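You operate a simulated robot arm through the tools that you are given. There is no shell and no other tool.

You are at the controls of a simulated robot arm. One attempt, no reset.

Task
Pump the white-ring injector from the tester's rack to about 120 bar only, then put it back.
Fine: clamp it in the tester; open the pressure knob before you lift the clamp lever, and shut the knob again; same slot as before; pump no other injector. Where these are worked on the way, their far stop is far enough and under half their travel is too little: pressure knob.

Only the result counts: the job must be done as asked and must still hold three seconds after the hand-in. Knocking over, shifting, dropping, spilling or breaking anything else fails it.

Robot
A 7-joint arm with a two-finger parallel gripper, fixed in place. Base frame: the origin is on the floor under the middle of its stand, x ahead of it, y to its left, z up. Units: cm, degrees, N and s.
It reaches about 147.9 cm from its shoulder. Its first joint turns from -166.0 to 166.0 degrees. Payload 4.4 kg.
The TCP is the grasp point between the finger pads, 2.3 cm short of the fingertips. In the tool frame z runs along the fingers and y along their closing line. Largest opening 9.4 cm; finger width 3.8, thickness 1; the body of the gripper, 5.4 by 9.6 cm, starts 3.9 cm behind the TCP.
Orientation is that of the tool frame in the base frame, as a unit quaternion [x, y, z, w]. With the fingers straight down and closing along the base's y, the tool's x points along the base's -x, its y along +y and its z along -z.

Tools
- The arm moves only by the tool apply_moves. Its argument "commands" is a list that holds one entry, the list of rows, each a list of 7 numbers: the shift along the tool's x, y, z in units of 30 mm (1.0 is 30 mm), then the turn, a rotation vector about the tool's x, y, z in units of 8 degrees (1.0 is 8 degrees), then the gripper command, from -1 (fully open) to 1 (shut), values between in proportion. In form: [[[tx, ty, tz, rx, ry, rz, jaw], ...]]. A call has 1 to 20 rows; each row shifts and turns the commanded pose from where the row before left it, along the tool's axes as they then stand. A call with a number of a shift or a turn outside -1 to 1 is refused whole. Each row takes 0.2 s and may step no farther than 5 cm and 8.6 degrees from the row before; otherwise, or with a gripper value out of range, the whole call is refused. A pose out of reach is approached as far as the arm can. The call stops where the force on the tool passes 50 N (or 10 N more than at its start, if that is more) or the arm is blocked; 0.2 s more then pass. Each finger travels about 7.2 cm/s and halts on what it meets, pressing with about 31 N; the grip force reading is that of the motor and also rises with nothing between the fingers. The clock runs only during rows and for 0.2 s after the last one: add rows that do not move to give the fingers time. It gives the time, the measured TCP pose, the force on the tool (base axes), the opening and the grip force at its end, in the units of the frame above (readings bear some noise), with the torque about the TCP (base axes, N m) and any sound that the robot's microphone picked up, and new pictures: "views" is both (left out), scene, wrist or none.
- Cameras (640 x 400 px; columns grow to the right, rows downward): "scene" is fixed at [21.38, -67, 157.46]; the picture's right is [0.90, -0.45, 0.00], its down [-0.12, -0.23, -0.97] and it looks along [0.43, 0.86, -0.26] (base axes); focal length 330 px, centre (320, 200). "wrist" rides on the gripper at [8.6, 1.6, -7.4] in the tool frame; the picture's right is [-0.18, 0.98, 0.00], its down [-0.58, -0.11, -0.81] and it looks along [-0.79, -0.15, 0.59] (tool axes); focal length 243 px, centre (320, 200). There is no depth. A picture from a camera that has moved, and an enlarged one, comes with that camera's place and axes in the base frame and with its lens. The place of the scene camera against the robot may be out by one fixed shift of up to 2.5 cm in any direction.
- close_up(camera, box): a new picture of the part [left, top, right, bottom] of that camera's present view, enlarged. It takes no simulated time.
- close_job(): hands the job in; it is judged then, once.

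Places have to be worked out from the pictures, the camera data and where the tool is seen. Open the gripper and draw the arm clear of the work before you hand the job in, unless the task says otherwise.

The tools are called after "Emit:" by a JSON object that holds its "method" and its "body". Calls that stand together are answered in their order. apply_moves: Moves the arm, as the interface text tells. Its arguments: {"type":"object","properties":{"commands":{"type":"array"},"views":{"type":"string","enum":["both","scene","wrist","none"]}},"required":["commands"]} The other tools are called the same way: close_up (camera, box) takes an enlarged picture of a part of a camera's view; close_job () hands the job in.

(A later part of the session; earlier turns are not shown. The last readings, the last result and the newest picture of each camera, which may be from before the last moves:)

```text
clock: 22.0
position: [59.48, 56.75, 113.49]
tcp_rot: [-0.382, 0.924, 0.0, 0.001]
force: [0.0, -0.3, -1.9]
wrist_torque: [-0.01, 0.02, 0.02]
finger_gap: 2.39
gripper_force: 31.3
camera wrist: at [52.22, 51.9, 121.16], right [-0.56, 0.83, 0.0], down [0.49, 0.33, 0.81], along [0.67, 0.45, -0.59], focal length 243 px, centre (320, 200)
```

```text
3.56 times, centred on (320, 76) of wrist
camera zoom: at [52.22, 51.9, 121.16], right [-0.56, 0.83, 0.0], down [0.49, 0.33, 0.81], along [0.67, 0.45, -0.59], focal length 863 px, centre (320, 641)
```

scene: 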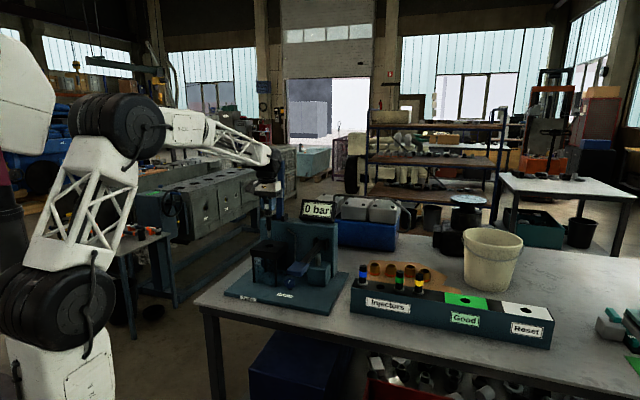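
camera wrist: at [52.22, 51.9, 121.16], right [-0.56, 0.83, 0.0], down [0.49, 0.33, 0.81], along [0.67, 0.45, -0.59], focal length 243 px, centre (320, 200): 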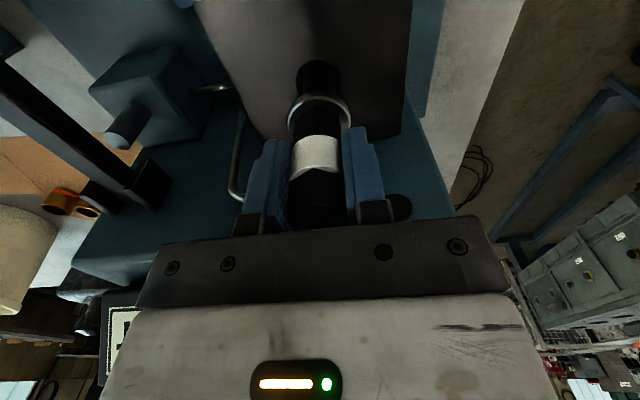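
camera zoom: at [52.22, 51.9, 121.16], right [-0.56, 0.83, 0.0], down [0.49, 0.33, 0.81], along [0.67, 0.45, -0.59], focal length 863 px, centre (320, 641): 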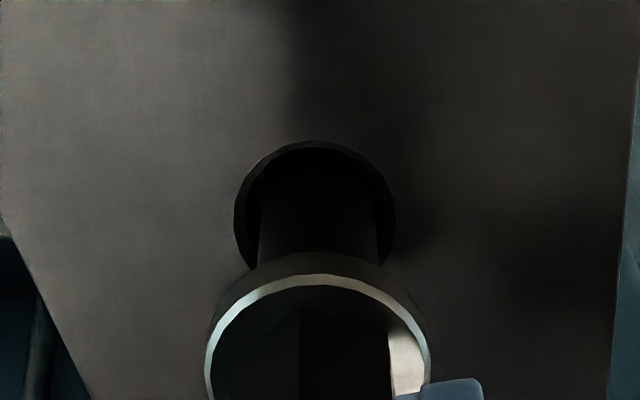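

Barrel is in with no side force. I lower 2.8 cm more.

Emit:
{"method": "apply_moves", "body": {"commands": [[[0, 0, 0.2, 0, 0, 0, 1], [0, 0, 0.2, 0, 0, 0, 1], [0, 0, 0.2, 0, 0, 0, 1], [0, 0, 0.2, 0, 0, 0, 1], [0, 0, 0.13, 0, 0, 0, 1], [0, 0, 0, 0, 0, 0, 1]]], "views": "wrist"}}

Emit:
{"method": "close_up", "body": {"camera": "scene", "box": [260, 210, 300, 250]}}

Emit:
{"method": "close_up", "body": {"camera": "wrist", "box": [230, 40, 410, 152]}}

```text
clock: 23.4
position: [59.59, 56.85, 110.72]
tcp_rot: [-0.382, 0.924, 0.0, 0.0]
force: [-0.7, -0.7, -2.7]
wrist_torque: [0.02, 0.01, 0.02]
finger_gap: 2.4
gripper_force: 30.7
camera wrist: at [52.23, 51.96, 118.37], right [-0.56, 0.83, 0.0], down [0.49, 0.33, 0.81], along [0.67, 0.45, -0.59], focal length 243 px, centre (320, 200)
```

wrist: 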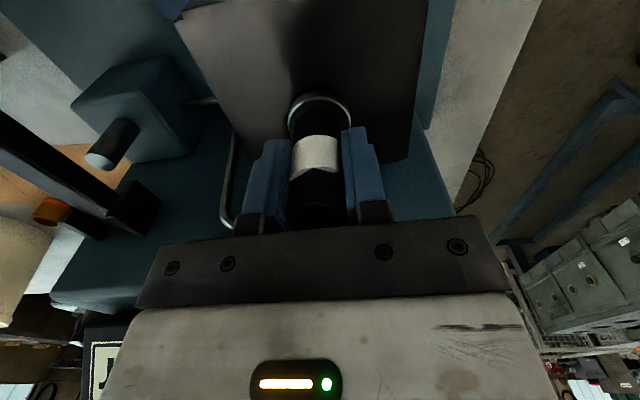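

```text
10.00 times, centred on (280, 230) of scene
camera zoom: at [21.38, -67.0, 157.46], right [0.9, -0.45, 0.0], down [-0.12, -0.23, -0.97], along [0.43, 0.86, -0.26], focal length 3303 px, centre (720, -100)
```

zoom: 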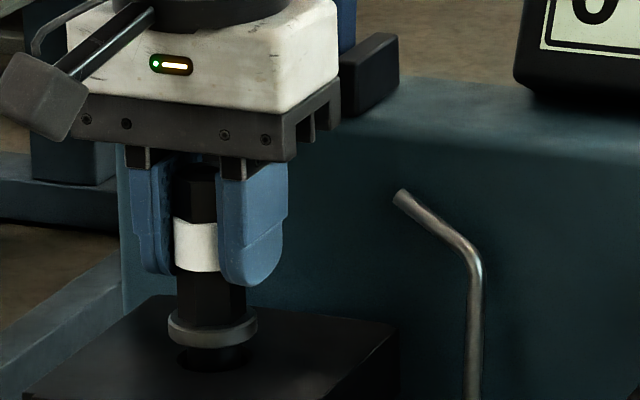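

```text
3.56 times, centred on (320, 96) of wrist
camera zoom: at [52.23, 51.96, 118.37], right [-0.56, 0.83, 0.0], down [0.49, 0.33, 0.81], along [0.67, 0.45, -0.59], focal length 863 px, centre (320, 570)
```

zoom: 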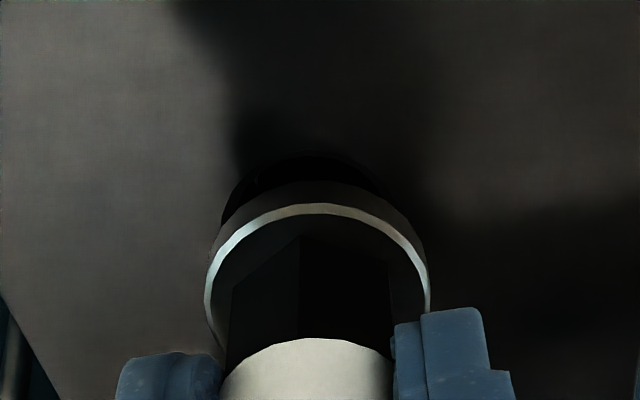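

Flange is still roughly a centimetre above the nest. I continue down in small steps until it touches.

Emit:
{"method": "apply_moves", "body": {"commands": [[[0, 0, 0.08, 0, 0, 0, 1], [0, 0, 0.08, 0, 0, 0, 1], [0, 0, 0.08, 0, 0, 0, 1], [0, 0, 0, 0, 0, 0, 1]]], "views": "none"}}

Emit:
{"method": "close_up", "body": {"camera": "scene", "box": [260, 210, 300, 250]}}

```text
clock: 24.4
position: [59.59, 56.88, 109.99]
tcp_rot: [-0.381, 0.924, 0.0, 0.0]
force: [0.7, 0.0, -2.5]
wrist_torque: [-0.05, -0.03, 0.01]
finger_gap: 2.37
gripper_force: 31.4
```

```text
10.00 times, centred on (280, 230) of scene
camera zoom: at [21.38, -67.0, 157.46], right [0.9, -0.45, 0.0], down [-0.12, -0.23, -0.97], along [0.43, 0.86, -0.26], focal length 3303 px, centre (720, -100)
```

zoom: 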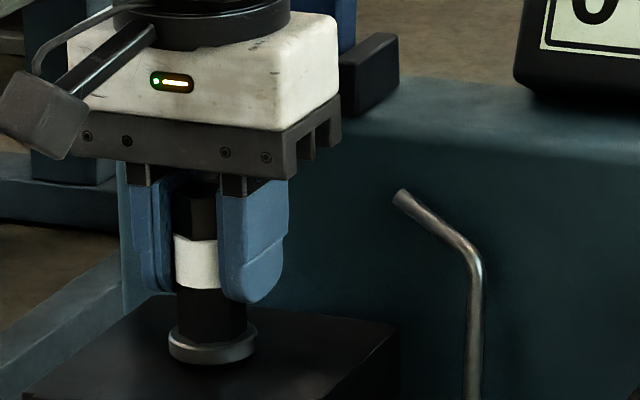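

Almost seated. I creep down further in 1.5 mm steps and watch the vertical force.

Emit:
{"method": "apply_moves", "body": {"commands": [[[0, 0, 0.05, 0, 0, 0, 1], [0, 0, 0.05, 0, 0, 0, 1], [0, 0, 0, 0, 0, 0, 1]]], "views": "none"}}

Emit:
{"method": "close_up", "body": {"camera": "scene", "box": [260, 210, 300, 250]}}

```text
clock: 25.2
position: [59.51, 56.8, 109.69]
tcp_rot: [-0.382, 0.924, 0.0, 0.0]
force: [-0.4, 0.6, -2.9]
wrist_torque: [0.0, -0.02, -0.03]
finger_gap: 2.39
gripper_force: 31.1
```

```text
10.00 times, centred on (280, 230) of scene
camera zoom: at [21.38, -67.0, 157.46], right [0.9, -0.45, 0.0], down [-0.12, -0.23, -0.97], along [0.43, 0.86, -0.26], focal length 3303 px, centre (720, -100)
```

zoom: 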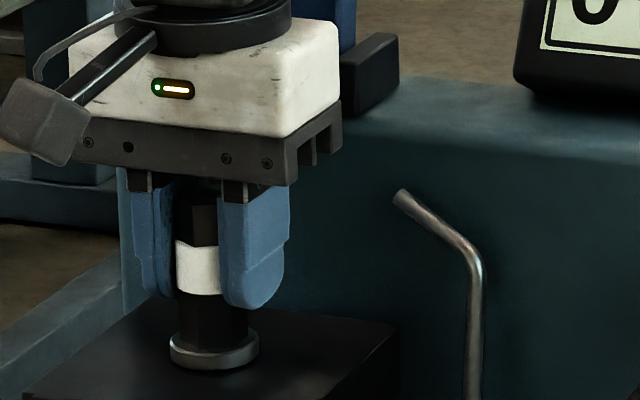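

No contact yet (force still just the injector's weight). Another 3 mm.

Emit:
{"method": "apply_moves", "body": {"commands": [[[0, 0, 0.05, 0, 0, 0, 1], [0, 0, 0.05, 0, 0, 0, 1], [0, 0, 0, 0, 0, 0, 1]]], "views": "none"}}

Emit:
{"method": "close_up", "body": {"camera": "scene", "box": [260, 210, 300, 250]}}

```text
clock: 26.0
position: [59.49, 56.73, 109.54]
tcp_rot: [-0.382, 0.924, 0.001, 0.0]
force: [1.2, -0.3, 15.6]
wrist_torque: [-0.05, -0.14, 0.13]
finger_gap: 2.34
gripper_force: 31.2
```

```text
10.00 times, centred on (280, 230) of scene
camera zoom: at [21.38, -67.0, 157.46], right [0.9, -0.45, 0.0], down [-0.12, -0.23, -0.97], along [0.43, 0.86, -0.26], focal length 3303 px, centre (720, -100)
```

zoom: 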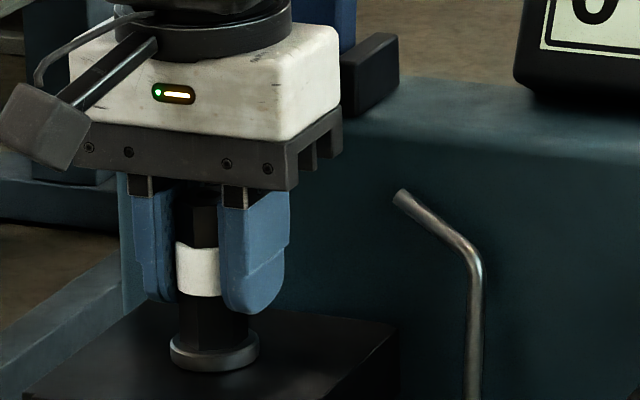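

Contact: 15.6 N upward at z 109.54, the flange is seated. I relieve the pressure, open to about 5 cm, check, and then rise.

Emit:
{"method": "apply_moves", "body": {"commands": [[[0, 0, -0.05, 0, 0, 0, 1], [0, 0, 0, 0, 0, 0, 0.3], [0, 0, 0, 0, 0, 0, -0.06], [0, 0, 0, 0, 0, 0, -0.06], [0, 0, 0, 0, 0, 0, -0.06]]], "views": "both"}}

Emit:
{"method": "close_up", "body": {"camera": "scene", "box": [250, 190, 310, 250]}}

```text
clock: 27.2
position: [59.51, 56.79, 109.6]
tcp_rot: [-0.382, 0.924, 0.0, -0.001]
force: [-0.9, -0.2, -0.5]
wrist_torque: [0.0, 0.01, 0.01]
finger_gap: 4.99
gripper_force: 0.1
camera wrist: at [52.25, 51.93, 117.22], right [-0.56, 0.83, 0.0], down [0.49, 0.33, 0.81], along [0.67, 0.45, -0.59], focal length 243 px, centre (320, 200)
```

scene: 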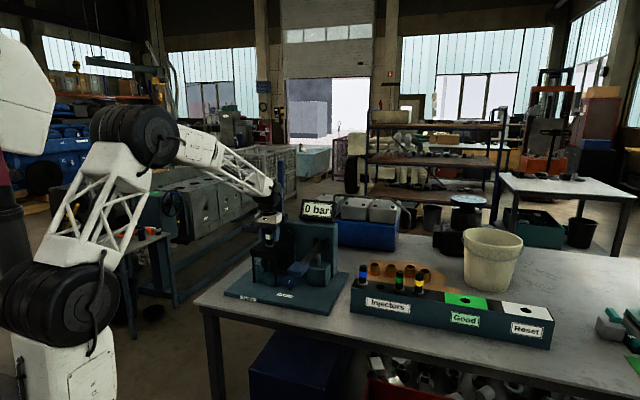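
wrist: 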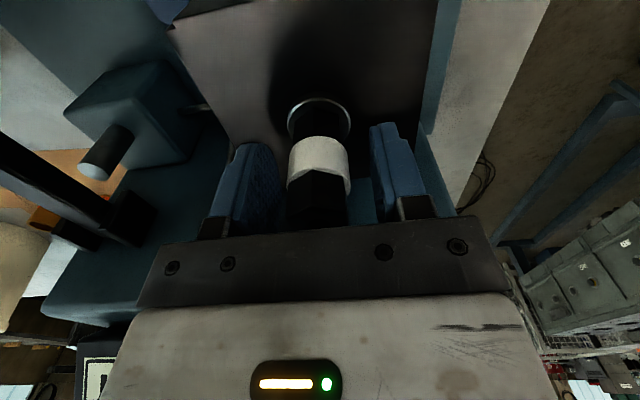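

```text
6.67 times, centred on (280, 220) of scene
camera zoom: at [21.38, -67.0, 157.46], right [0.9, -0.45, 0.0], down [-0.12, -0.23, -0.97], along [0.43, 0.86, -0.26], focal length 2202 px, centre (587, 67)
```

zoom: 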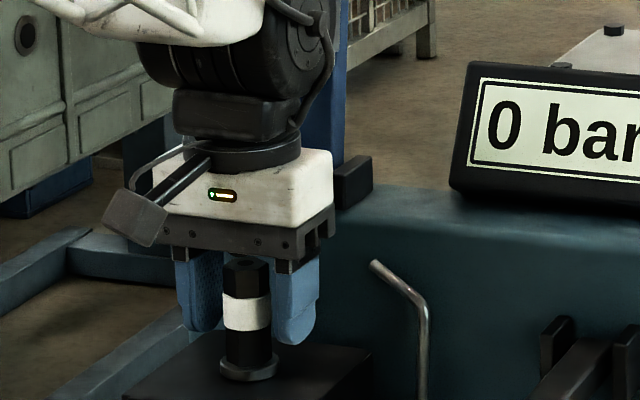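

The injector stands released in the nest. I rise straight up to z≈150, keeping the fingers open, and then look at the clamp lever.

Emit:
{"method": "apply_moves", "body": {"commands": [[[0, 0, -0.4, 0, 0, 0, -0.06], [0, 0, -0.7, 0, 0, 0, -0.06], [0, 0, -0.95, 0, 0, 0, -0.06], [0, 0, -0.95, 0, 0, 0, -0.06], [0, 0, -0.95, 0, 0, 0, -0.06], [0, 0, -0.95, 0, 0, 0, -0.06], [0, 0, -0.95, 0, 0, 0, -0.06], [0, 0, -0.95, 0, 0, 0, -0.06], [0, 0, -0.95, 0, 0, 0, -0.06], [0, 0, -0.95, 0, 0, 0, -0.06], [0, 0, -0.95, 0, 0, 0, -0.06], [0, 0, -0.95, 0, 0, 0, -0.06], [0, 0, -0.95, 0, 0, 0, -0.06], [0, 0, -0.95, 0, 0, 0, 1], [0, 0, -0.95, 0, 0, 0, 1], [0, 0, 0, 0, 0, 0, 1]]], "views": "both"}}

Emit:
{"method": "close_up", "body": {"camera": "scene", "box": [230, 140, 330, 240]}}

Emit:
{"method": "close_up", "body": {"camera": "wrist", "box": [220, 0, 440, 230]}}

```text
clock: 30.6
position: [59.48, 56.99, 150.21]
tcp_rot: [-0.382, 0.924, 0.0, -0.001]
force: [0.9, 0.3, -0.4]
wrist_torque: [0.03, 0.01, 0.03]
finger_gap: 0.0
gripper_force: 30.9
camera wrist: at [52.24, 52.06, 157.8], right [-0.56, 0.83, 0.0], down [0.49, 0.33, 0.81], along [0.67, 0.45, -0.59], focal length 243 px, centre (320, 200)
```

scene: 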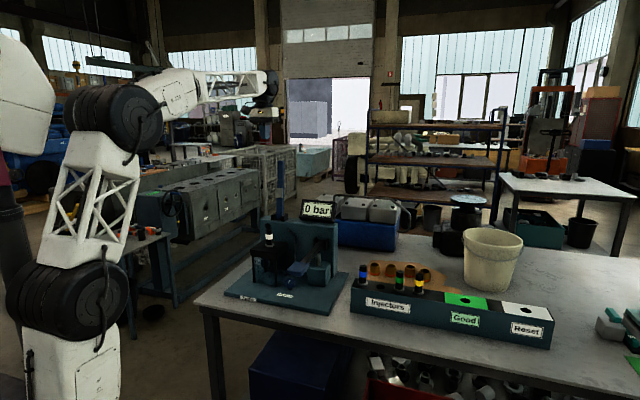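
wrist: 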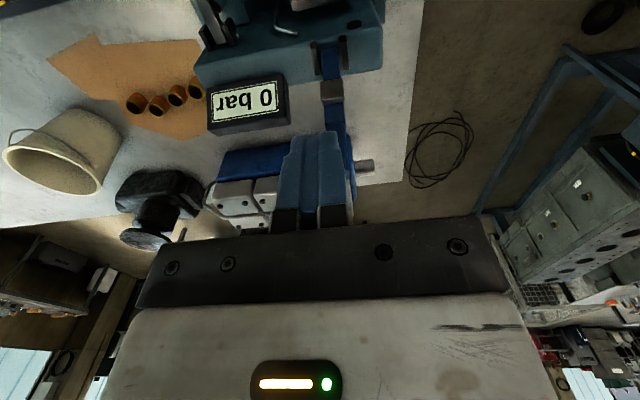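

```text
4.00 times, centred on (280, 190) of scene
camera zoom: at [21.38, -67.0, 157.46], right [0.9, -0.45, 0.0], down [-0.12, -0.23, -0.97], along [0.43, 0.86, -0.26], focal length 1321 px, centre (480, 240)
```

zoom: 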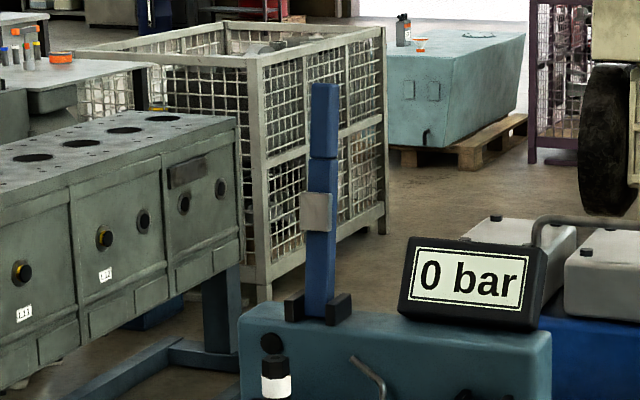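

```text
1.74 times, centred on (330, 115) of wrist
camera zoom: at [52.24, 52.06, 157.8], right [-0.56, 0.83, 0.0], down [0.49, 0.33, 0.81], along [0.67, 0.45, -0.59], focal length 422 px, centre (303, 348)
```

zoom: 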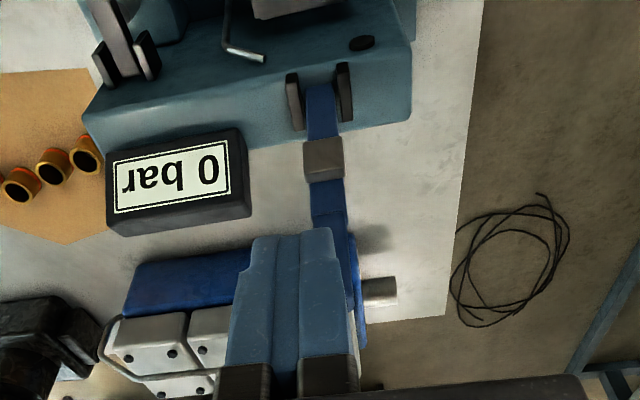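

The lever is clearly seen: pivot at about f=93 (along the tester's depth), z≈114, leaning slightly back, top near z≈138. I move the closed fingers over and behind it, to tips at z≈140, then check the clearance.

Emit:
{"method": "apply_moves", "body": {"commands": [[[-0.6, -0.05, 0, 0, 0, 0, 1], [-0.85, 0, 0, 0, 0, 0, 1], [-0.85, 0, 0, 0, 0, 0, 1], [-0.85, 0, 0, 0, 0, 0, 1], [-0.85, 0, 0, 0, 0, 0, 1], [-0.85, 0, 0, 0, 0, 0, 1], [-0.87, 0, 0, 0, 0, 0, 1], [0, 0, 0.8, 0, 0, 0, 1], [0, 0, 0.8, 0, 0, 0, 1], [0, 0, 0.9, 0, 0, 0, 1], [0, 0, 0, 0, 0, 0, 1]]], "views": "both"}}

Emit:
{"method": "close_up", "body": {"camera": "scene", "box": [240, 120, 330, 220]}}

```text
clock: 33.0
position: [71.81, 68.75, 142.38]
tcp_rot: [-0.382, 0.924, 0.0, 0.0]
force: [-0.1, 1.1, 0.3]
wrist_torque: [0.0, -0.01, 0.04]
finger_gap: 0.03
gripper_force: 30.7
camera wrist: at [64.44, 63.89, 150.0], right [-0.56, 0.83, 0.0], down [0.49, 0.33, 0.81], along [0.67, 0.45, -0.59], focal length 243 px, centre (320, 200)
```

scene: 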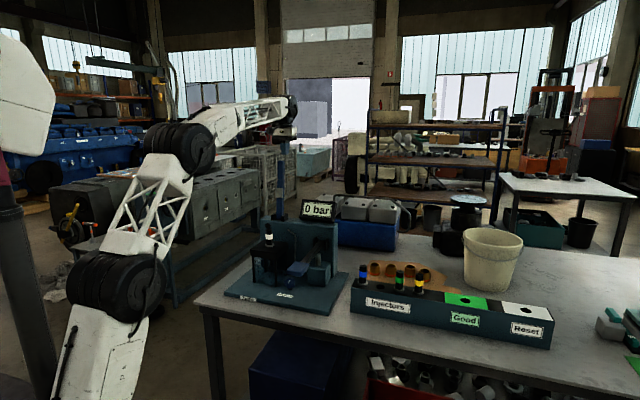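
wrist: 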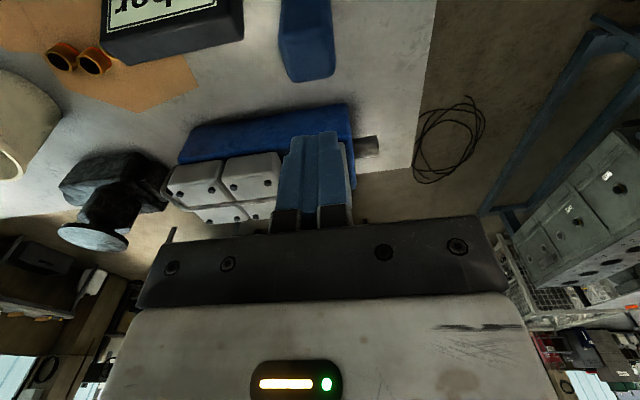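

```text
4.00 times, centred on (285, 170) of scene
camera zoom: at [21.38, -67.0, 157.46], right [0.9, -0.45, 0.0], down [-0.12, -0.23, -0.97], along [0.43, 0.86, -0.26], focal length 1321 px, centre (460, 320)
```

zoom: 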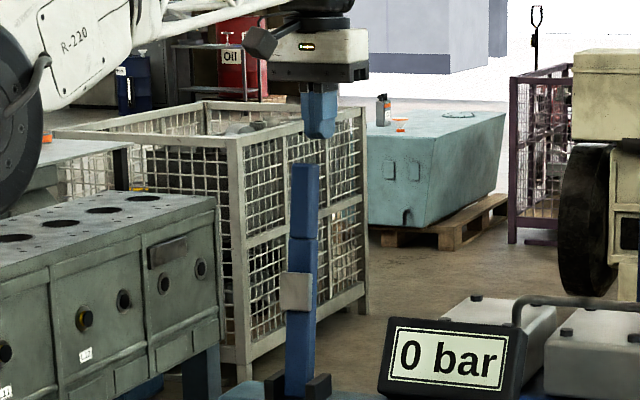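

I enlarge the wrist view of the lever's top to verify where it is relative to the fingers.

Emit:
{"method": "close_up", "body": {"camera": "wrist", "box": [230, 0, 410, 112]}}

```text
3.56 times, centred on (320, 56) of wrist
camera zoom: at [64.44, 63.89, 150.0], right [-0.56, 0.83, 0.0], down [0.49, 0.33, 0.81], along [0.67, 0.45, -0.59], focal length 863 px, centre (320, 712)
```

zoom: 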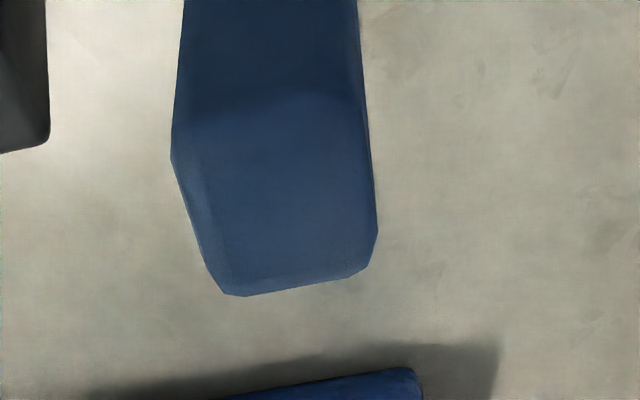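

Lever top face spans about f=94.8–97 at z≈138; finger front face is at 97.5. I step back 0.7 cm, centre sideways, and descend 7 cm behind the lever.

Emit:
{"method": "apply_moves", "body": {"commands": [[[-0.25, 0.08, 0, 0, 0, 0, 1], [0, 0, 0.6, 0, 0, 0, 1], [0, 0, 0.6, 0, 0, 0, 1], [0, 0, 0.6, 0, 0, 0, 1], [0, 0, 0.5, 0, 0, 0, 1], [0, 0, 0, 0, 0, 0, 1]]], "views": "both"}}

Emit:
{"method": "close_up", "body": {"camera": "scene", "box": [240, 120, 330, 220]}}

Emit:
{"method": "close_up", "body": {"camera": "wrist", "box": [200, 0, 440, 240]}}

```text
clock: 34.4
position: [72.23, 69.38, 135.47]
tcp_rot: [-0.382, 0.924, 0.0, 0.001]
force: [-0.2, -0.3, -0.3]
wrist_torque: [0.01, -0.02, 0.0]
finger_gap: 0.0
gripper_force: 30.9
camera wrist: at [64.94, 64.47, 143.07], right [-0.56, 0.83, 0.0], down [0.49, 0.33, 0.81], along [0.67, 0.45, -0.59], focal length 243 px, centre (320, 200)
```

scene: 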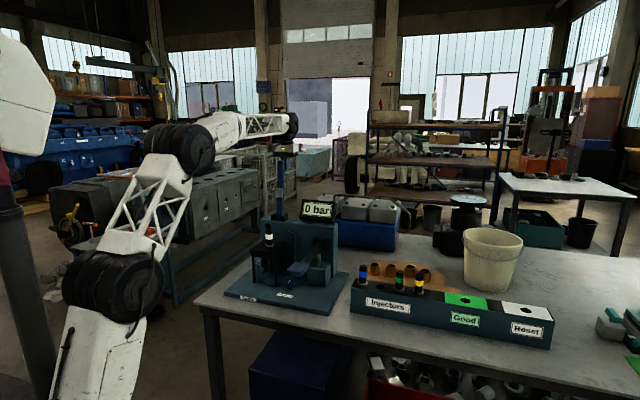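
wrist: 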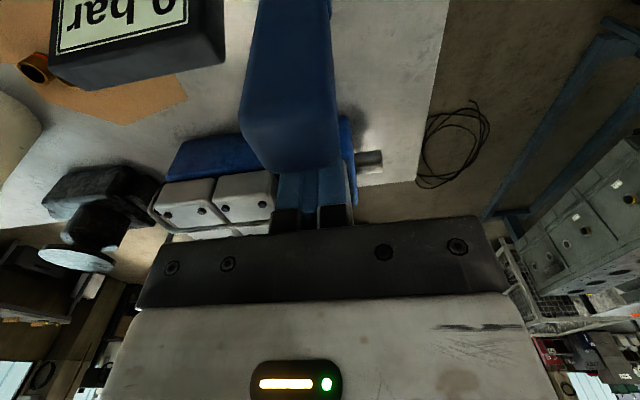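

```text
4.00 times, centred on (285, 170) of scene
camera zoom: at [21.38, -67.0, 157.46], right [0.9, -0.45, 0.0], down [-0.12, -0.23, -0.97], along [0.43, 0.86, -0.26], focal length 1321 px, centre (460, 320)
```

zoom: 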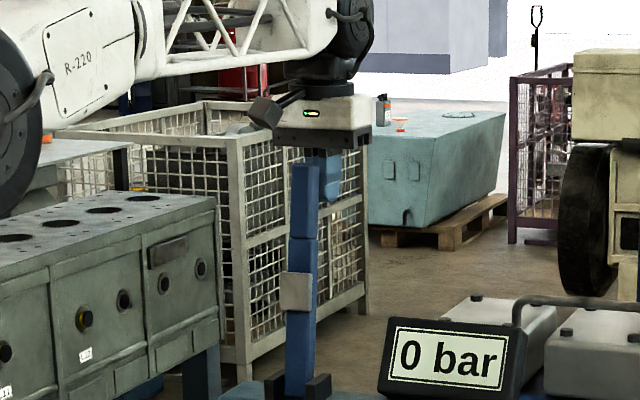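

```text
1.67 times, centred on (320, 120) of wrist
camera zoom: at [64.94, 64.47, 143.07], right [-0.56, 0.83, 0.0], down [0.49, 0.33, 0.81], along [0.67, 0.45, -0.59], focal length 404 px, centre (320, 333)
```

zoom: 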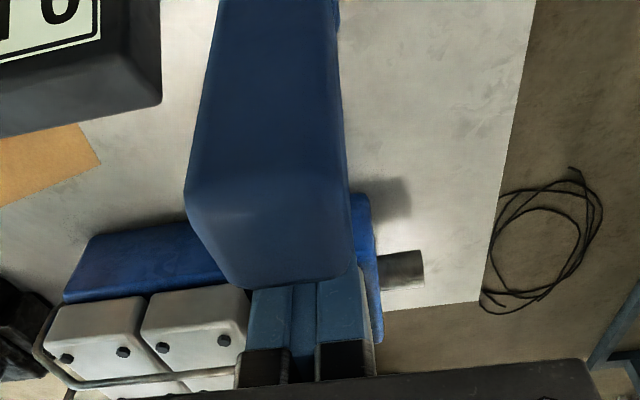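

The closed fingers are behind the lever with no contact. I now pull forward along the lever's arc, first to about 70°, and check that it follows.

Emit:
{"method": "apply_moves", "body": {"commands": [[[0.478, 0, 0.02, 0, 0, 0, 1], [0.478, 0, 0.02, 0, 0, 0, 1], [0.478, 0, 0.02, 0, 0, 0, 1], [0.55, 0, 0.017, 0, 0, 0, 1], [0.55, 0, 0.017, 0, 0, 0, 1], [0.542, 0, 0.117, 0, 0, 0, 1], [0.542, 0, 0.117, 0, 0, 0, 1]]], "views": "both"}}

Emit:
{"method": "close_up", "body": {"camera": "scene", "box": [230, 130, 340, 250]}}

```text
clock: 36.0
position: [64.37, 61.88, 134.52]
tcp_rot: [-0.382, 0.924, -0.001, 0.0]
force: [0.6, -0.5, -0.3]
wrist_torque: [-0.03, -0.03, 0.0]
finger_gap: 0.01
gripper_force: 30.9
camera wrist: at [57.07, 56.98, 142.14], right [-0.56, 0.83, 0.0], down [0.49, 0.33, 0.81], along [0.67, 0.45, -0.59], focal length 243 px, centre (320, 200)
```

scene: 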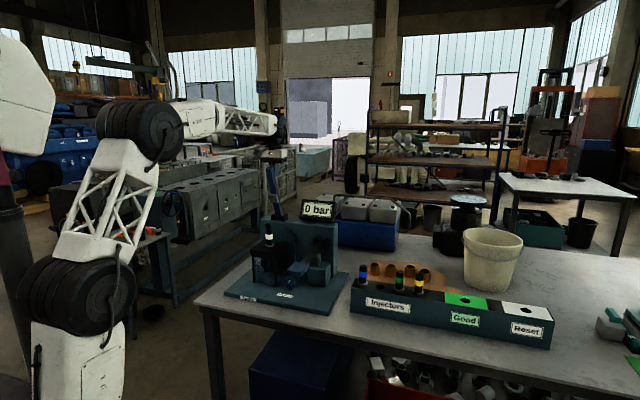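
wrist: 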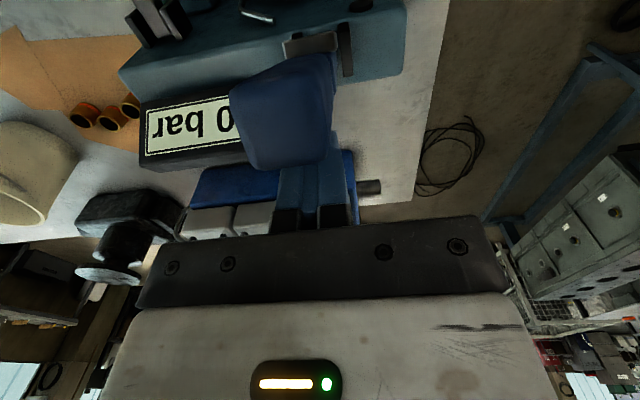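

```text
3.33 times, centred on (285, 190) of scene
camera zoom: at [21.38, -67.0, 157.46], right [0.9, -0.45, 0.0], down [-0.12, -0.23, -0.97], along [0.43, 0.86, -0.26], focal length 1101 px, centre (437, 233)
```

zoom: 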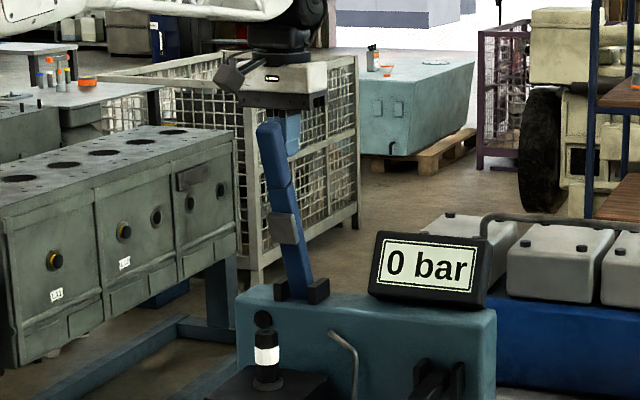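

The lever follows the fingers with hardly any force. I continue the arc down to about 30°.

Emit:
{"method": "apply_moves", "body": {"commands": [[[0.512, 0, 0.208, 0, 0, 0, 1], [0.512, 0, 0.208, 0, 0, 0, 1], [0.47, 0, 0.292, 0, 0, 0, 1], [0.47, 0, 0.292, 0, 0, 0, 1], [0.408, 0, 0.367, 0, 0, 0, 1], [0.408, 0, 0.367, 0, 0, 0, 1], [0.342, 0, 0.433, 0, 0, 0, 1], [0.342, 0, 0.433, 0, 0, 0, 1]]], "views": "both"}}

Emit:
{"method": "close_up", "body": {"camera": "scene", "box": [230, 150, 340, 270]}}

```text
clock: 37.8
position: [57.08, 54.51, 126.72]
tcp_rot: [-0.382, 0.924, 0.0, 0.0]
force: [0.3, -0.1, 0.5]
wrist_torque: [-0.01, 0.04, 0.01]
finger_gap: 0.0
gripper_force: 31.4
camera wrist: at [49.8, 49.61, 134.35], right [-0.56, 0.83, 0.0], down [0.49, 0.33, 0.81], along [0.67, 0.45, -0.59], focal length 243 px, centre (320, 200)
```

scene: 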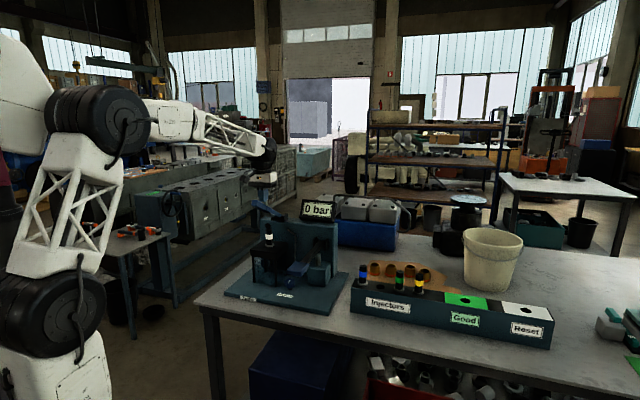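
wrist: 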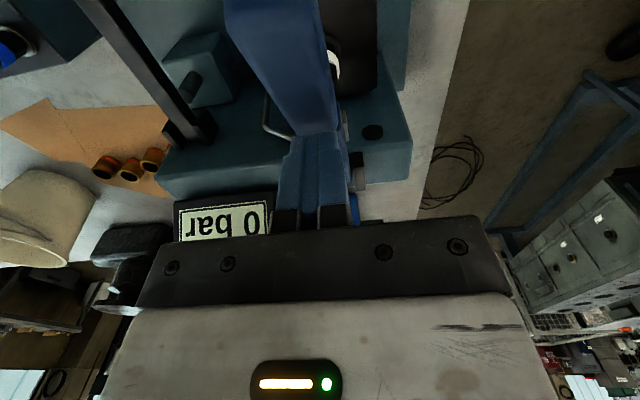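

```text
3.33 times, centred on (285, 210) of scene
camera zoom: at [21.38, -67.0, 157.46], right [0.9, -0.45, 0.0], down [-0.12, -0.23, -0.97], along [0.43, 0.86, -0.26], focal length 1101 px, centre (437, 167)
```

zoom: 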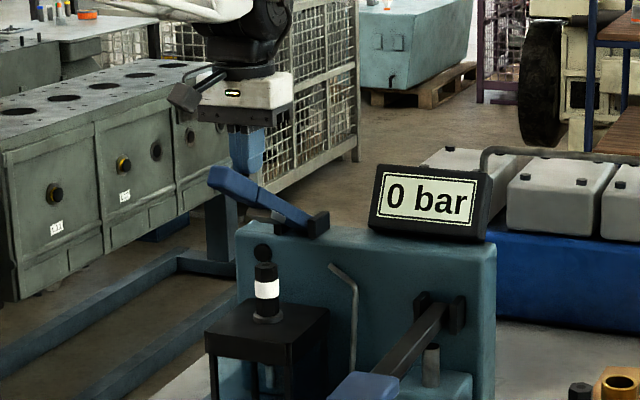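

Lever is now near 30° and stays under the fingers. I continue down to about 10°.

Emit:
{"method": "apply_moves", "body": {"commands": [[[0.258, 0, 0.5, 0, 0, 0, 1], [0.258, 0, 0.5, 0, 0, 0, 1], [0.167, 0, 0.517, 0, 0, 0, 1], [0.167, 0, 0.517, 0, 0, 0, 1], [0, 0, 0, 0, 0, 0, 1]]], "views": "both"}}

Emit:
{"method": "close_up", "body": {"camera": "scene", "box": [230, 170, 340, 290]}}

```text
clock: 39.0
position: [55.32, 52.7, 120.71]
tcp_rot: [-0.382, 0.924, 0.001, 0.0]
force: [0.4, -0.1, 0.1]
wrist_torque: [-0.03, 0.01, 0.01]
finger_gap: 0.0
gripper_force: 30.5
camera wrist: at [48.06, 47.82, 128.33], right [-0.56, 0.83, 0.0], down [0.49, 0.33, 0.81], along [0.67, 0.45, -0.59], focal length 243 px, centre (320, 200)
```

scene: 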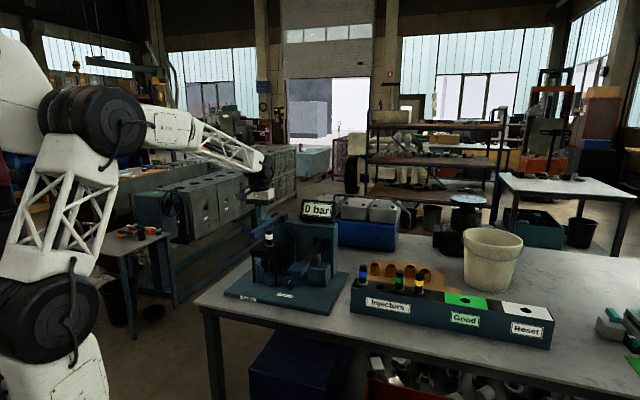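
wrist: 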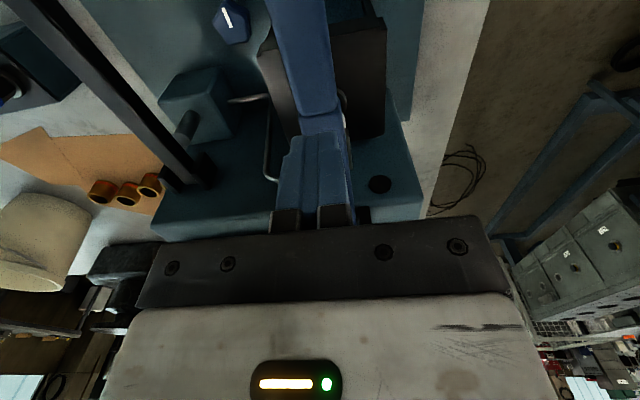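

```text
3.33 times, centred on (285, 230) of scene
camera zoom: at [21.38, -67.0, 157.46], right [0.9, -0.45, 0.0], down [-0.12, -0.23, -0.97], along [0.43, 0.86, -0.26], focal length 1101 px, centre (437, 100)
```

zoom: 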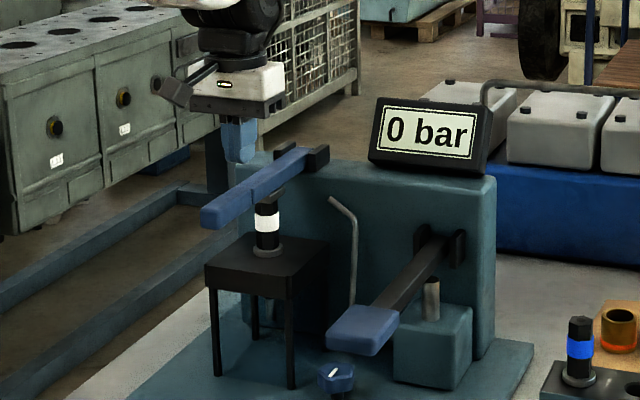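

The lever lies close to horizontal with its shoe at the injector's top. I press down slowly until I feel it seat.

Emit:
{"method": "apply_moves", "body": {"commands": [[[0.05, 0, 0.25, 0, 0, 0, 1], [0.05, 0, 0.25, 0, 0, 0, 1], [0, 0, 0.2, 0, 0, 0, 1], [0, 0, 0.2, 0, 0, 0, 1], [0, 0, 0, 0, 0, 0, 1]]], "views": "scene"}}

Emit:
{"method": "close_up", "body": {"camera": "scene", "box": [230, 170, 340, 290]}}

```text
clock: 40.2
position: [55.21, 52.61, 118.07]
tcp_rot: [-0.382, 0.924, 0.0, 0.001]
force: [-0.8, 0.5, -1.2]
wrist_torque: [0.0, 0.03, 0.02]
finger_gap: 0.0
gripper_force: 30.5
```

scene: 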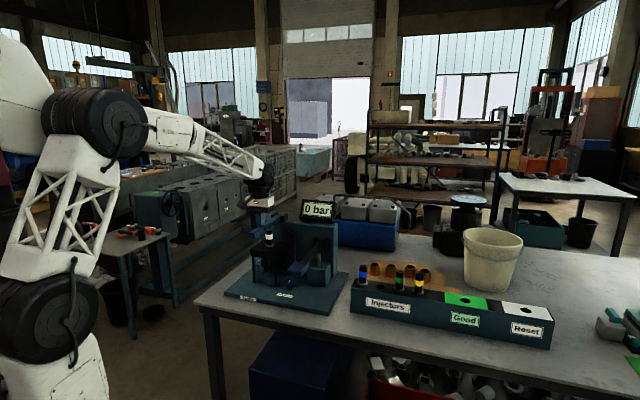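

```text
3.33 times, centred on (285, 230) of scene
camera zoom: at [21.38, -67.0, 157.46], right [0.9, -0.45, 0.0], down [-0.12, -0.23, -0.97], along [0.43, 0.86, -0.26], focal length 1101 px, centre (437, 100)
```

zoom: 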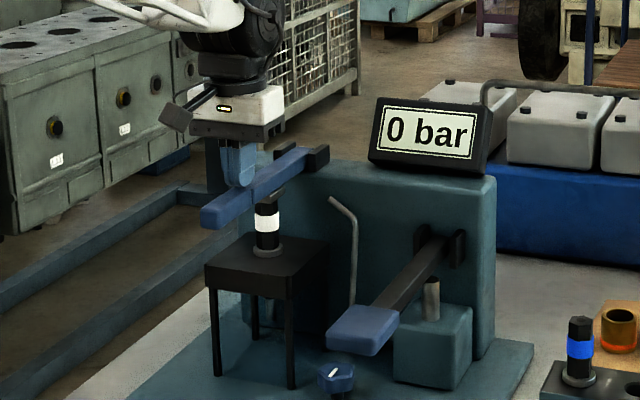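

The lever has already come down on the injector by itself; fingers still hover above it. I go down further to press it firmly.

Emit:
{"method": "apply_moves", "body": {"commands": [[[0, 0, 0.1, 0, 0, 0, 1], [0, 0, 0.1, 0, 0, 0, 1], [0, 0, 0.1, 0, 0, 0, 1], [0, 0, 0, 0, 0, 0, 1]]], "views": "none"}}

Emit:
{"method": "close_up", "body": {"camera": "scene", "box": [240, 180, 320, 270]}}

Emit:
{"method": "close_up", "body": {"camera": "wrist", "box": [200, 0, 440, 240]}}

```text
clock: 41.0
position: [55.19, 52.61, 117.69]
tcp_rot: [-0.382, 0.924, 0.002, 0.004]
force: [2.0, 2.1, 5.1]
wrist_torque: [-0.08, 0.01, 0.01]
finger_gap: 0.04
gripper_force: 31.7
stopped in row 3: the force on the tool passed its limit at 57 N (the readings are from after the stop); the commanded pose is now the measured one
```

```text
4.44 times, centred on (280, 225) of scene
camera zoom: at [21.38, -67.0, 157.46], right [0.9, -0.45, 0.0], down [-0.12, -0.23, -0.97], along [0.43, 0.86, -0.26], focal length 1468 px, centre (498, 89)
```

zoom: 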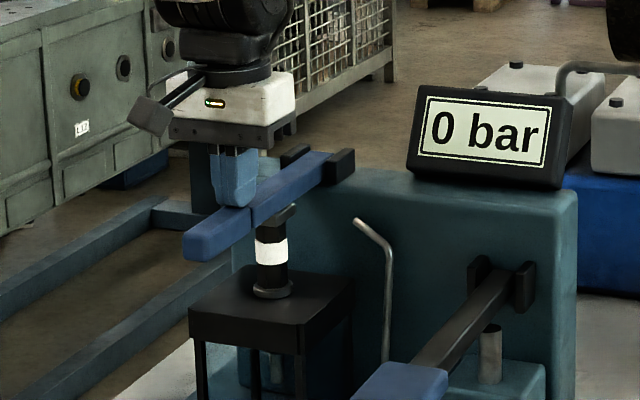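

```text
1.67 times, centred on (320, 120) of wrist
camera zoom: at [47.83, 47.59, 125.31], right [-0.56, 0.83, 0.0], down [0.48, 0.33, 0.81], along [0.67, 0.46, -0.58], focal length 404 px, centre (320, 333)
```

zoom: 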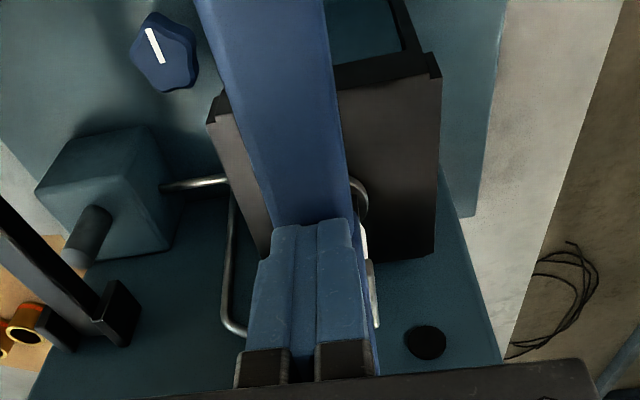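

The press stopped at 57 N: the lever is firmly down on the injector. Next I rise and go to the pump pad, triangulated at about (60.8, 29.5, 106.4), hovering above it first.

Emit:
{"method": "apply_moves", "body": {"commands": [[[0, 0, -0.4, 0, 0, 0, 1], [0, 0, -0.9, 0, 0, 0, 1], [0, 0, -0.9, 0, 0, 0, 1], [0, 0, -0.5, 0, 0, 0, 1], [0.516, -0.844, 0, 0, 0, 0, 1], [0.516, -0.844, 0, 0, 0, 0, 1], [0.516, -0.844, 0, 0, 0, 0, 1], [0.516, -0.844, 0, 0, 0, 0, 1], [0.516, -0.844, 0, 0, 0, 0, 1], [0.516, -0.844, 0, 0, 0, 0, 1], [0.516, -0.844, 0, 0, 0, 0, 1], [0.516, -0.844, 0, 0, 0, 0, 1], [0, 0, 0.8, 0, 0, 0, 1], [0, 0, 0.8, 0, 0, 0, 1], [0, 0, 0.8, 0, 0, 0, 1], [0, 0, 0, 0, 0, 0, 1]]], "views": "both"}}

Emit:
{"method": "close_up", "body": {"camera": "scene", "box": [230, 180, 350, 310]}}

Emit:
{"method": "close_up", "body": {"camera": "wrist", "box": [200, 0, 440, 150]}}

```text
clock: 44.4
position: [60.75, 29.55, 118.5]
tcp_rot: [-0.382, 0.924, 0.002, 0.004]
force: [-0.5, 0.4, -0.2]
wrist_torque: [-0.02, -0.03, 0.0]
finger_gap: 0.0
gripper_force: 31.1
camera wrist: at [53.38, 24.53, 126.11], right [-0.56, 0.83, 0.0], down [0.48, 0.33, 0.81], along [0.67, 0.46, -0.58], focal length 243 px, centre (320, 200)
```

scene: 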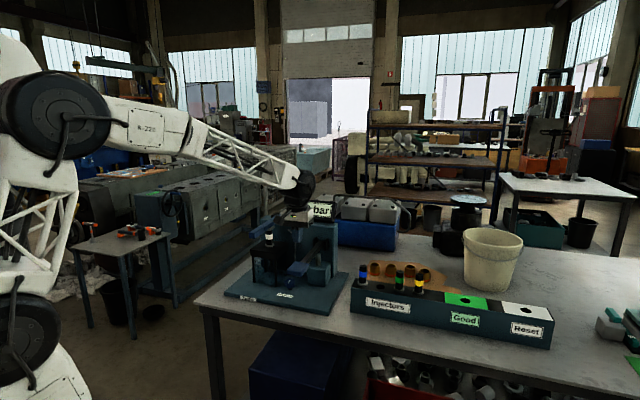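
wrist: 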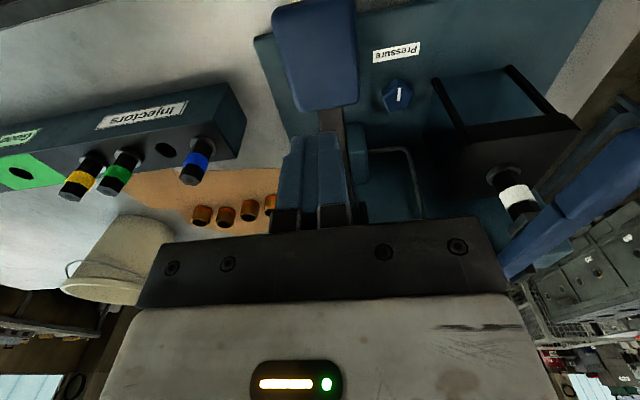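

```text
3.08 times, centred on (290, 245) of scene
camera zoom: at [21.38, -67.0, 157.46], right [0.9, -0.45, 0.0], down [-0.12, -0.23, -0.97], along [0.43, 0.86, -0.26], focal length 1016 px, centre (412, 62)
```

zoom: 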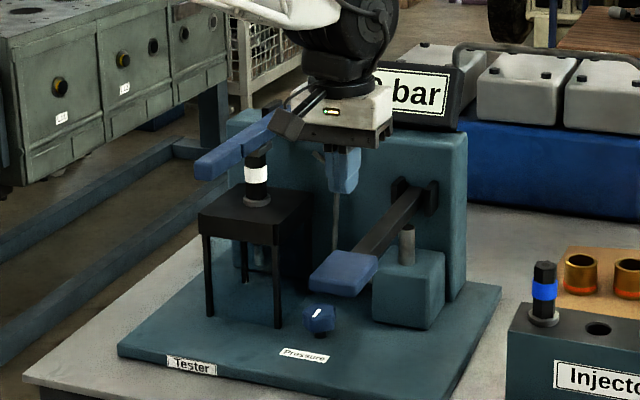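

```text
2.67 times, centred on (320, 75) of wrist
camera zoom: at [53.38, 24.53, 126.11], right [-0.56, 0.83, 0.0], down [0.48, 0.33, 0.81], along [0.67, 0.46, -0.58], focal length 647 px, centre (320, 533)
```

zoom: 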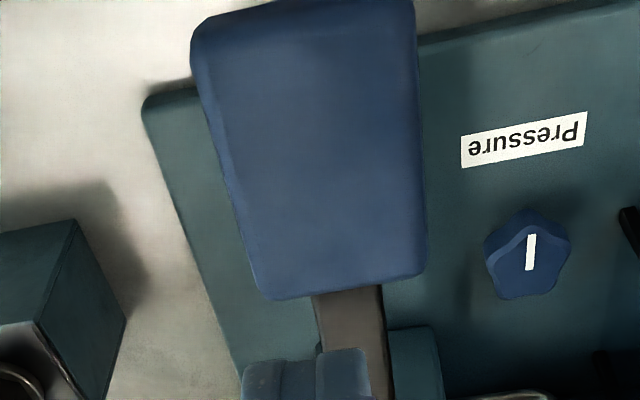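

Fingers are centred above the pad (pad spans f≈5.4–12.8 from the camera, TCP at 8.9). I lower to it and make a small trial press of about 2 cm to learn how it responds.

Emit:
{"method": "apply_moves", "body": {"commands": [[[0, 0, 0.8, 0, 0, 0, 1], [0, 0, 0.8, 0, 0, 0, 1], [0, 0, 0.8, 0, 0, 0, 1], [0, 0, 0.5, 0, 0, 0, 1], [0, 0, 0.2, 0, 0, 0, 1], [0, 0, 0.2, 0, 0, 0, 1], [0, 0, 0.2, 0, 0, 0, 1], [0, 0, 0.2, 0, 0, 0, 1]]], "views": "both"}}

Emit:
{"method": "close_up", "body": {"camera": "scene", "box": [230, 180, 350, 310]}}

```text
clock: 46.2
position: [60.83, 29.47, 107.45]
tcp_rot: [-0.382, 0.924, 0.002, 0.004]
force: [-0.4, -0.1, 3.8]
wrist_torque: [0.05, -0.08, 0.01]
finger_gap: 0.0
gripper_force: 30.7
camera wrist: at [53.4, 24.56, 114.97], right [-0.56, 0.83, 0.0], down [0.48, 0.33, 0.81], along [0.67, 0.46, -0.58], focal length 243 px, centre (320, 200)
```

scene: 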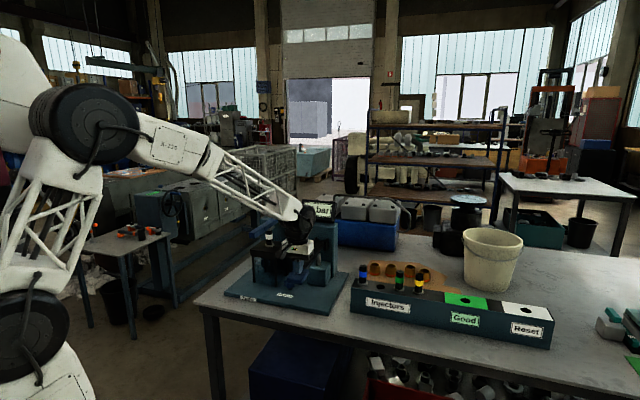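
wrist: 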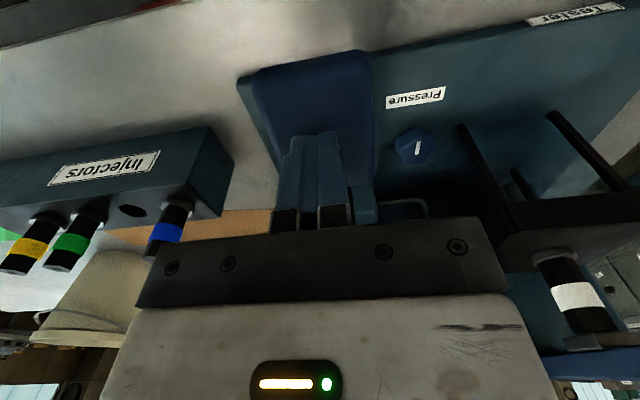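

```text
3.08 times, centred on (290, 245) of scene
camera zoom: at [21.38, -67.0, 157.46], right [0.9, -0.45, 0.0], down [-0.12, -0.23, -0.97], along [0.43, 0.86, -0.26], focal length 1016 px, centre (412, 62)
```

zoom: 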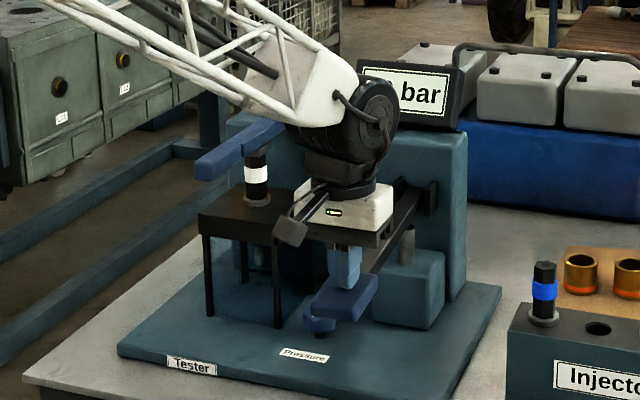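

Contact just begins (4 N) and the display still seems at zero. I press 2 cm further and read the partially visible display.

Emit:
{"method": "apply_moves", "body": {"commands": [[[0, 0, 0.167, 0, 0, 0, 1], [0, 0, 0.167, 0, 0, 0, 1], [0, 0, 0.167, 0, 0, 0, 1], [0, 0, 0.167, 0, 0, 0, 1], [0, 0, 0, 0, 0, 0, 1]]], "views": "none"}}

Emit:
{"method": "close_up", "body": {"camera": "scene", "box": [250, 190, 350, 300]}}

```text
clock: 47.4
position: [60.72, 29.5, 105.33]
tcp_rot: [-0.382, 0.924, 0.002, 0.005]
force: [0.5, -1.2, 5.7]
wrist_torque: [0.07, -0.1, -0.02]
finger_gap: 0.0
gripper_force: 30.7
```

```text
3.64 times, centred on (300, 245) of scene
camera zoom: at [21.38, -67.0, 157.46], right [0.9, -0.45, 0.0], down [-0.12, -0.23, -0.97], along [0.43, 0.86, -0.26], focal length 1201 px, centre (393, 36)
```

zoom: 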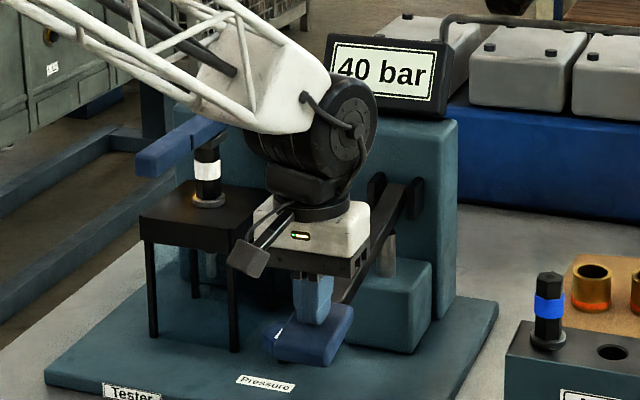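

One press brings 40 bar, and the display is now readable from the scene camera. I release upward to see whether the lever springs back and the reading holds.

Emit:
{"method": "apply_moves", "body": {"commands": [[[0, 0, -0.3, 0, 0, 0, 1], [0, 0, -0.3, 0, 0, 0, 1], [0, 0, -0.3, 0, 0, 0, 1], [0, 0, -0.3, 0, 0, 0, 1], [0, 0, -0.3, 0, 0, 0, 1], [0, 0, 0, 0, 0, 0, 1]]], "views": "none"}}

Emit:
{"method": "close_up", "body": {"camera": "scene", "box": [250, 190, 350, 300]}}

```text
clock: 48.8
position: [60.74, 29.44, 109.88]
tcp_rot: [-0.381, 0.925, 0.002, 0.003]
force: [-0.9, -0.6, 0.9]
wrist_torque: [-0.03, 0.02, 0.03]
finger_gap: 0.0
gripper_force: 31.3
```

```text
3.64 times, centred on (300, 245) of scene
camera zoom: at [21.38, -67.0, 157.46], right [0.9, -0.45, 0.0], down [-0.12, -0.23, -0.97], along [0.43, 0.86, -0.26], focal length 1201 px, centre (393, 36)
```

zoom: 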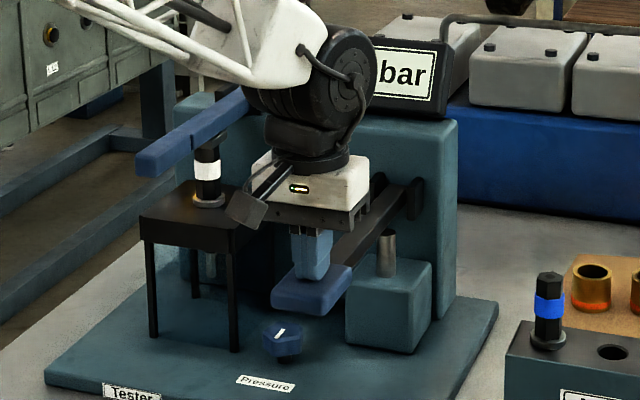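

The lever springs back on its own. I press a second time, first to half depth (z≈106.4), to learn if pressure builds gradually or per stroke.

Emit:
{"method": "apply_moves", "body": {"commands": [[[0, 0, 0.3, 0, 0, 0, 1], [0, 0, 0.3, 0, 0, 0, 1], [0, 0, 0.3, 0, 0, 0, 1], [0, 0, 0.25, 0, 0, 0, 1], [0, 0, 0, 0, 0, 0, 1]]], "views": "none"}}

Emit:
{"method": "close_up", "body": {"camera": "scene", "box": [250, 190, 350, 300]}}

```text
clock: 50.0
position: [60.77, 29.5, 106.42]
tcp_rot: [-0.382, 0.924, 0.001, 0.003]
force: [0.3, -0.4, 5.8]
wrist_torque: [0.06, -0.07, -0.05]
finger_gap: 0.0
gripper_force: 30.6
```

```text
3.64 times, centred on (300, 245) of scene
camera zoom: at [21.38, -67.0, 157.46], right [0.9, -0.45, 0.0], down [-0.12, -0.23, -0.97], along [0.43, 0.86, -0.26], focal length 1201 px, centre (393, 36)
```

zoom: 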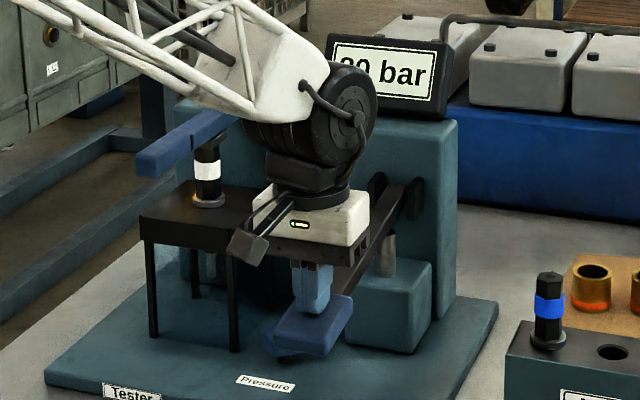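

Emit:
{"method": "close_up", "body": {"camera": "scene", "box": [295, 195, 335, 225]}}

```text
13.33 times, centred on (315, 210) of scene
camera zoom: at [21.38, -67.0, 157.46], right [0.9, -0.45, 0.0], down [-0.12, -0.23, -0.97], along [0.43, 0.86, -0.26], focal length 4404 px, centre (387, 67)
```

zoom: 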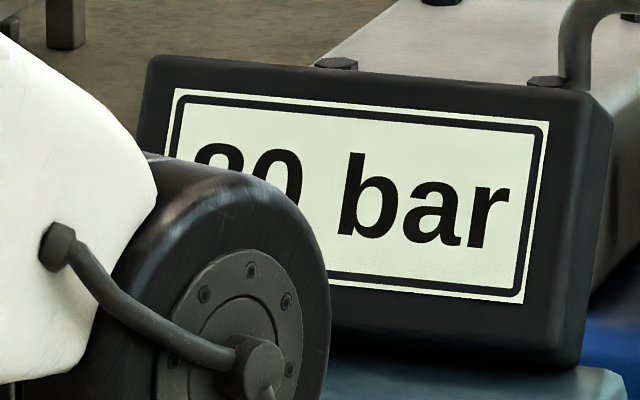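

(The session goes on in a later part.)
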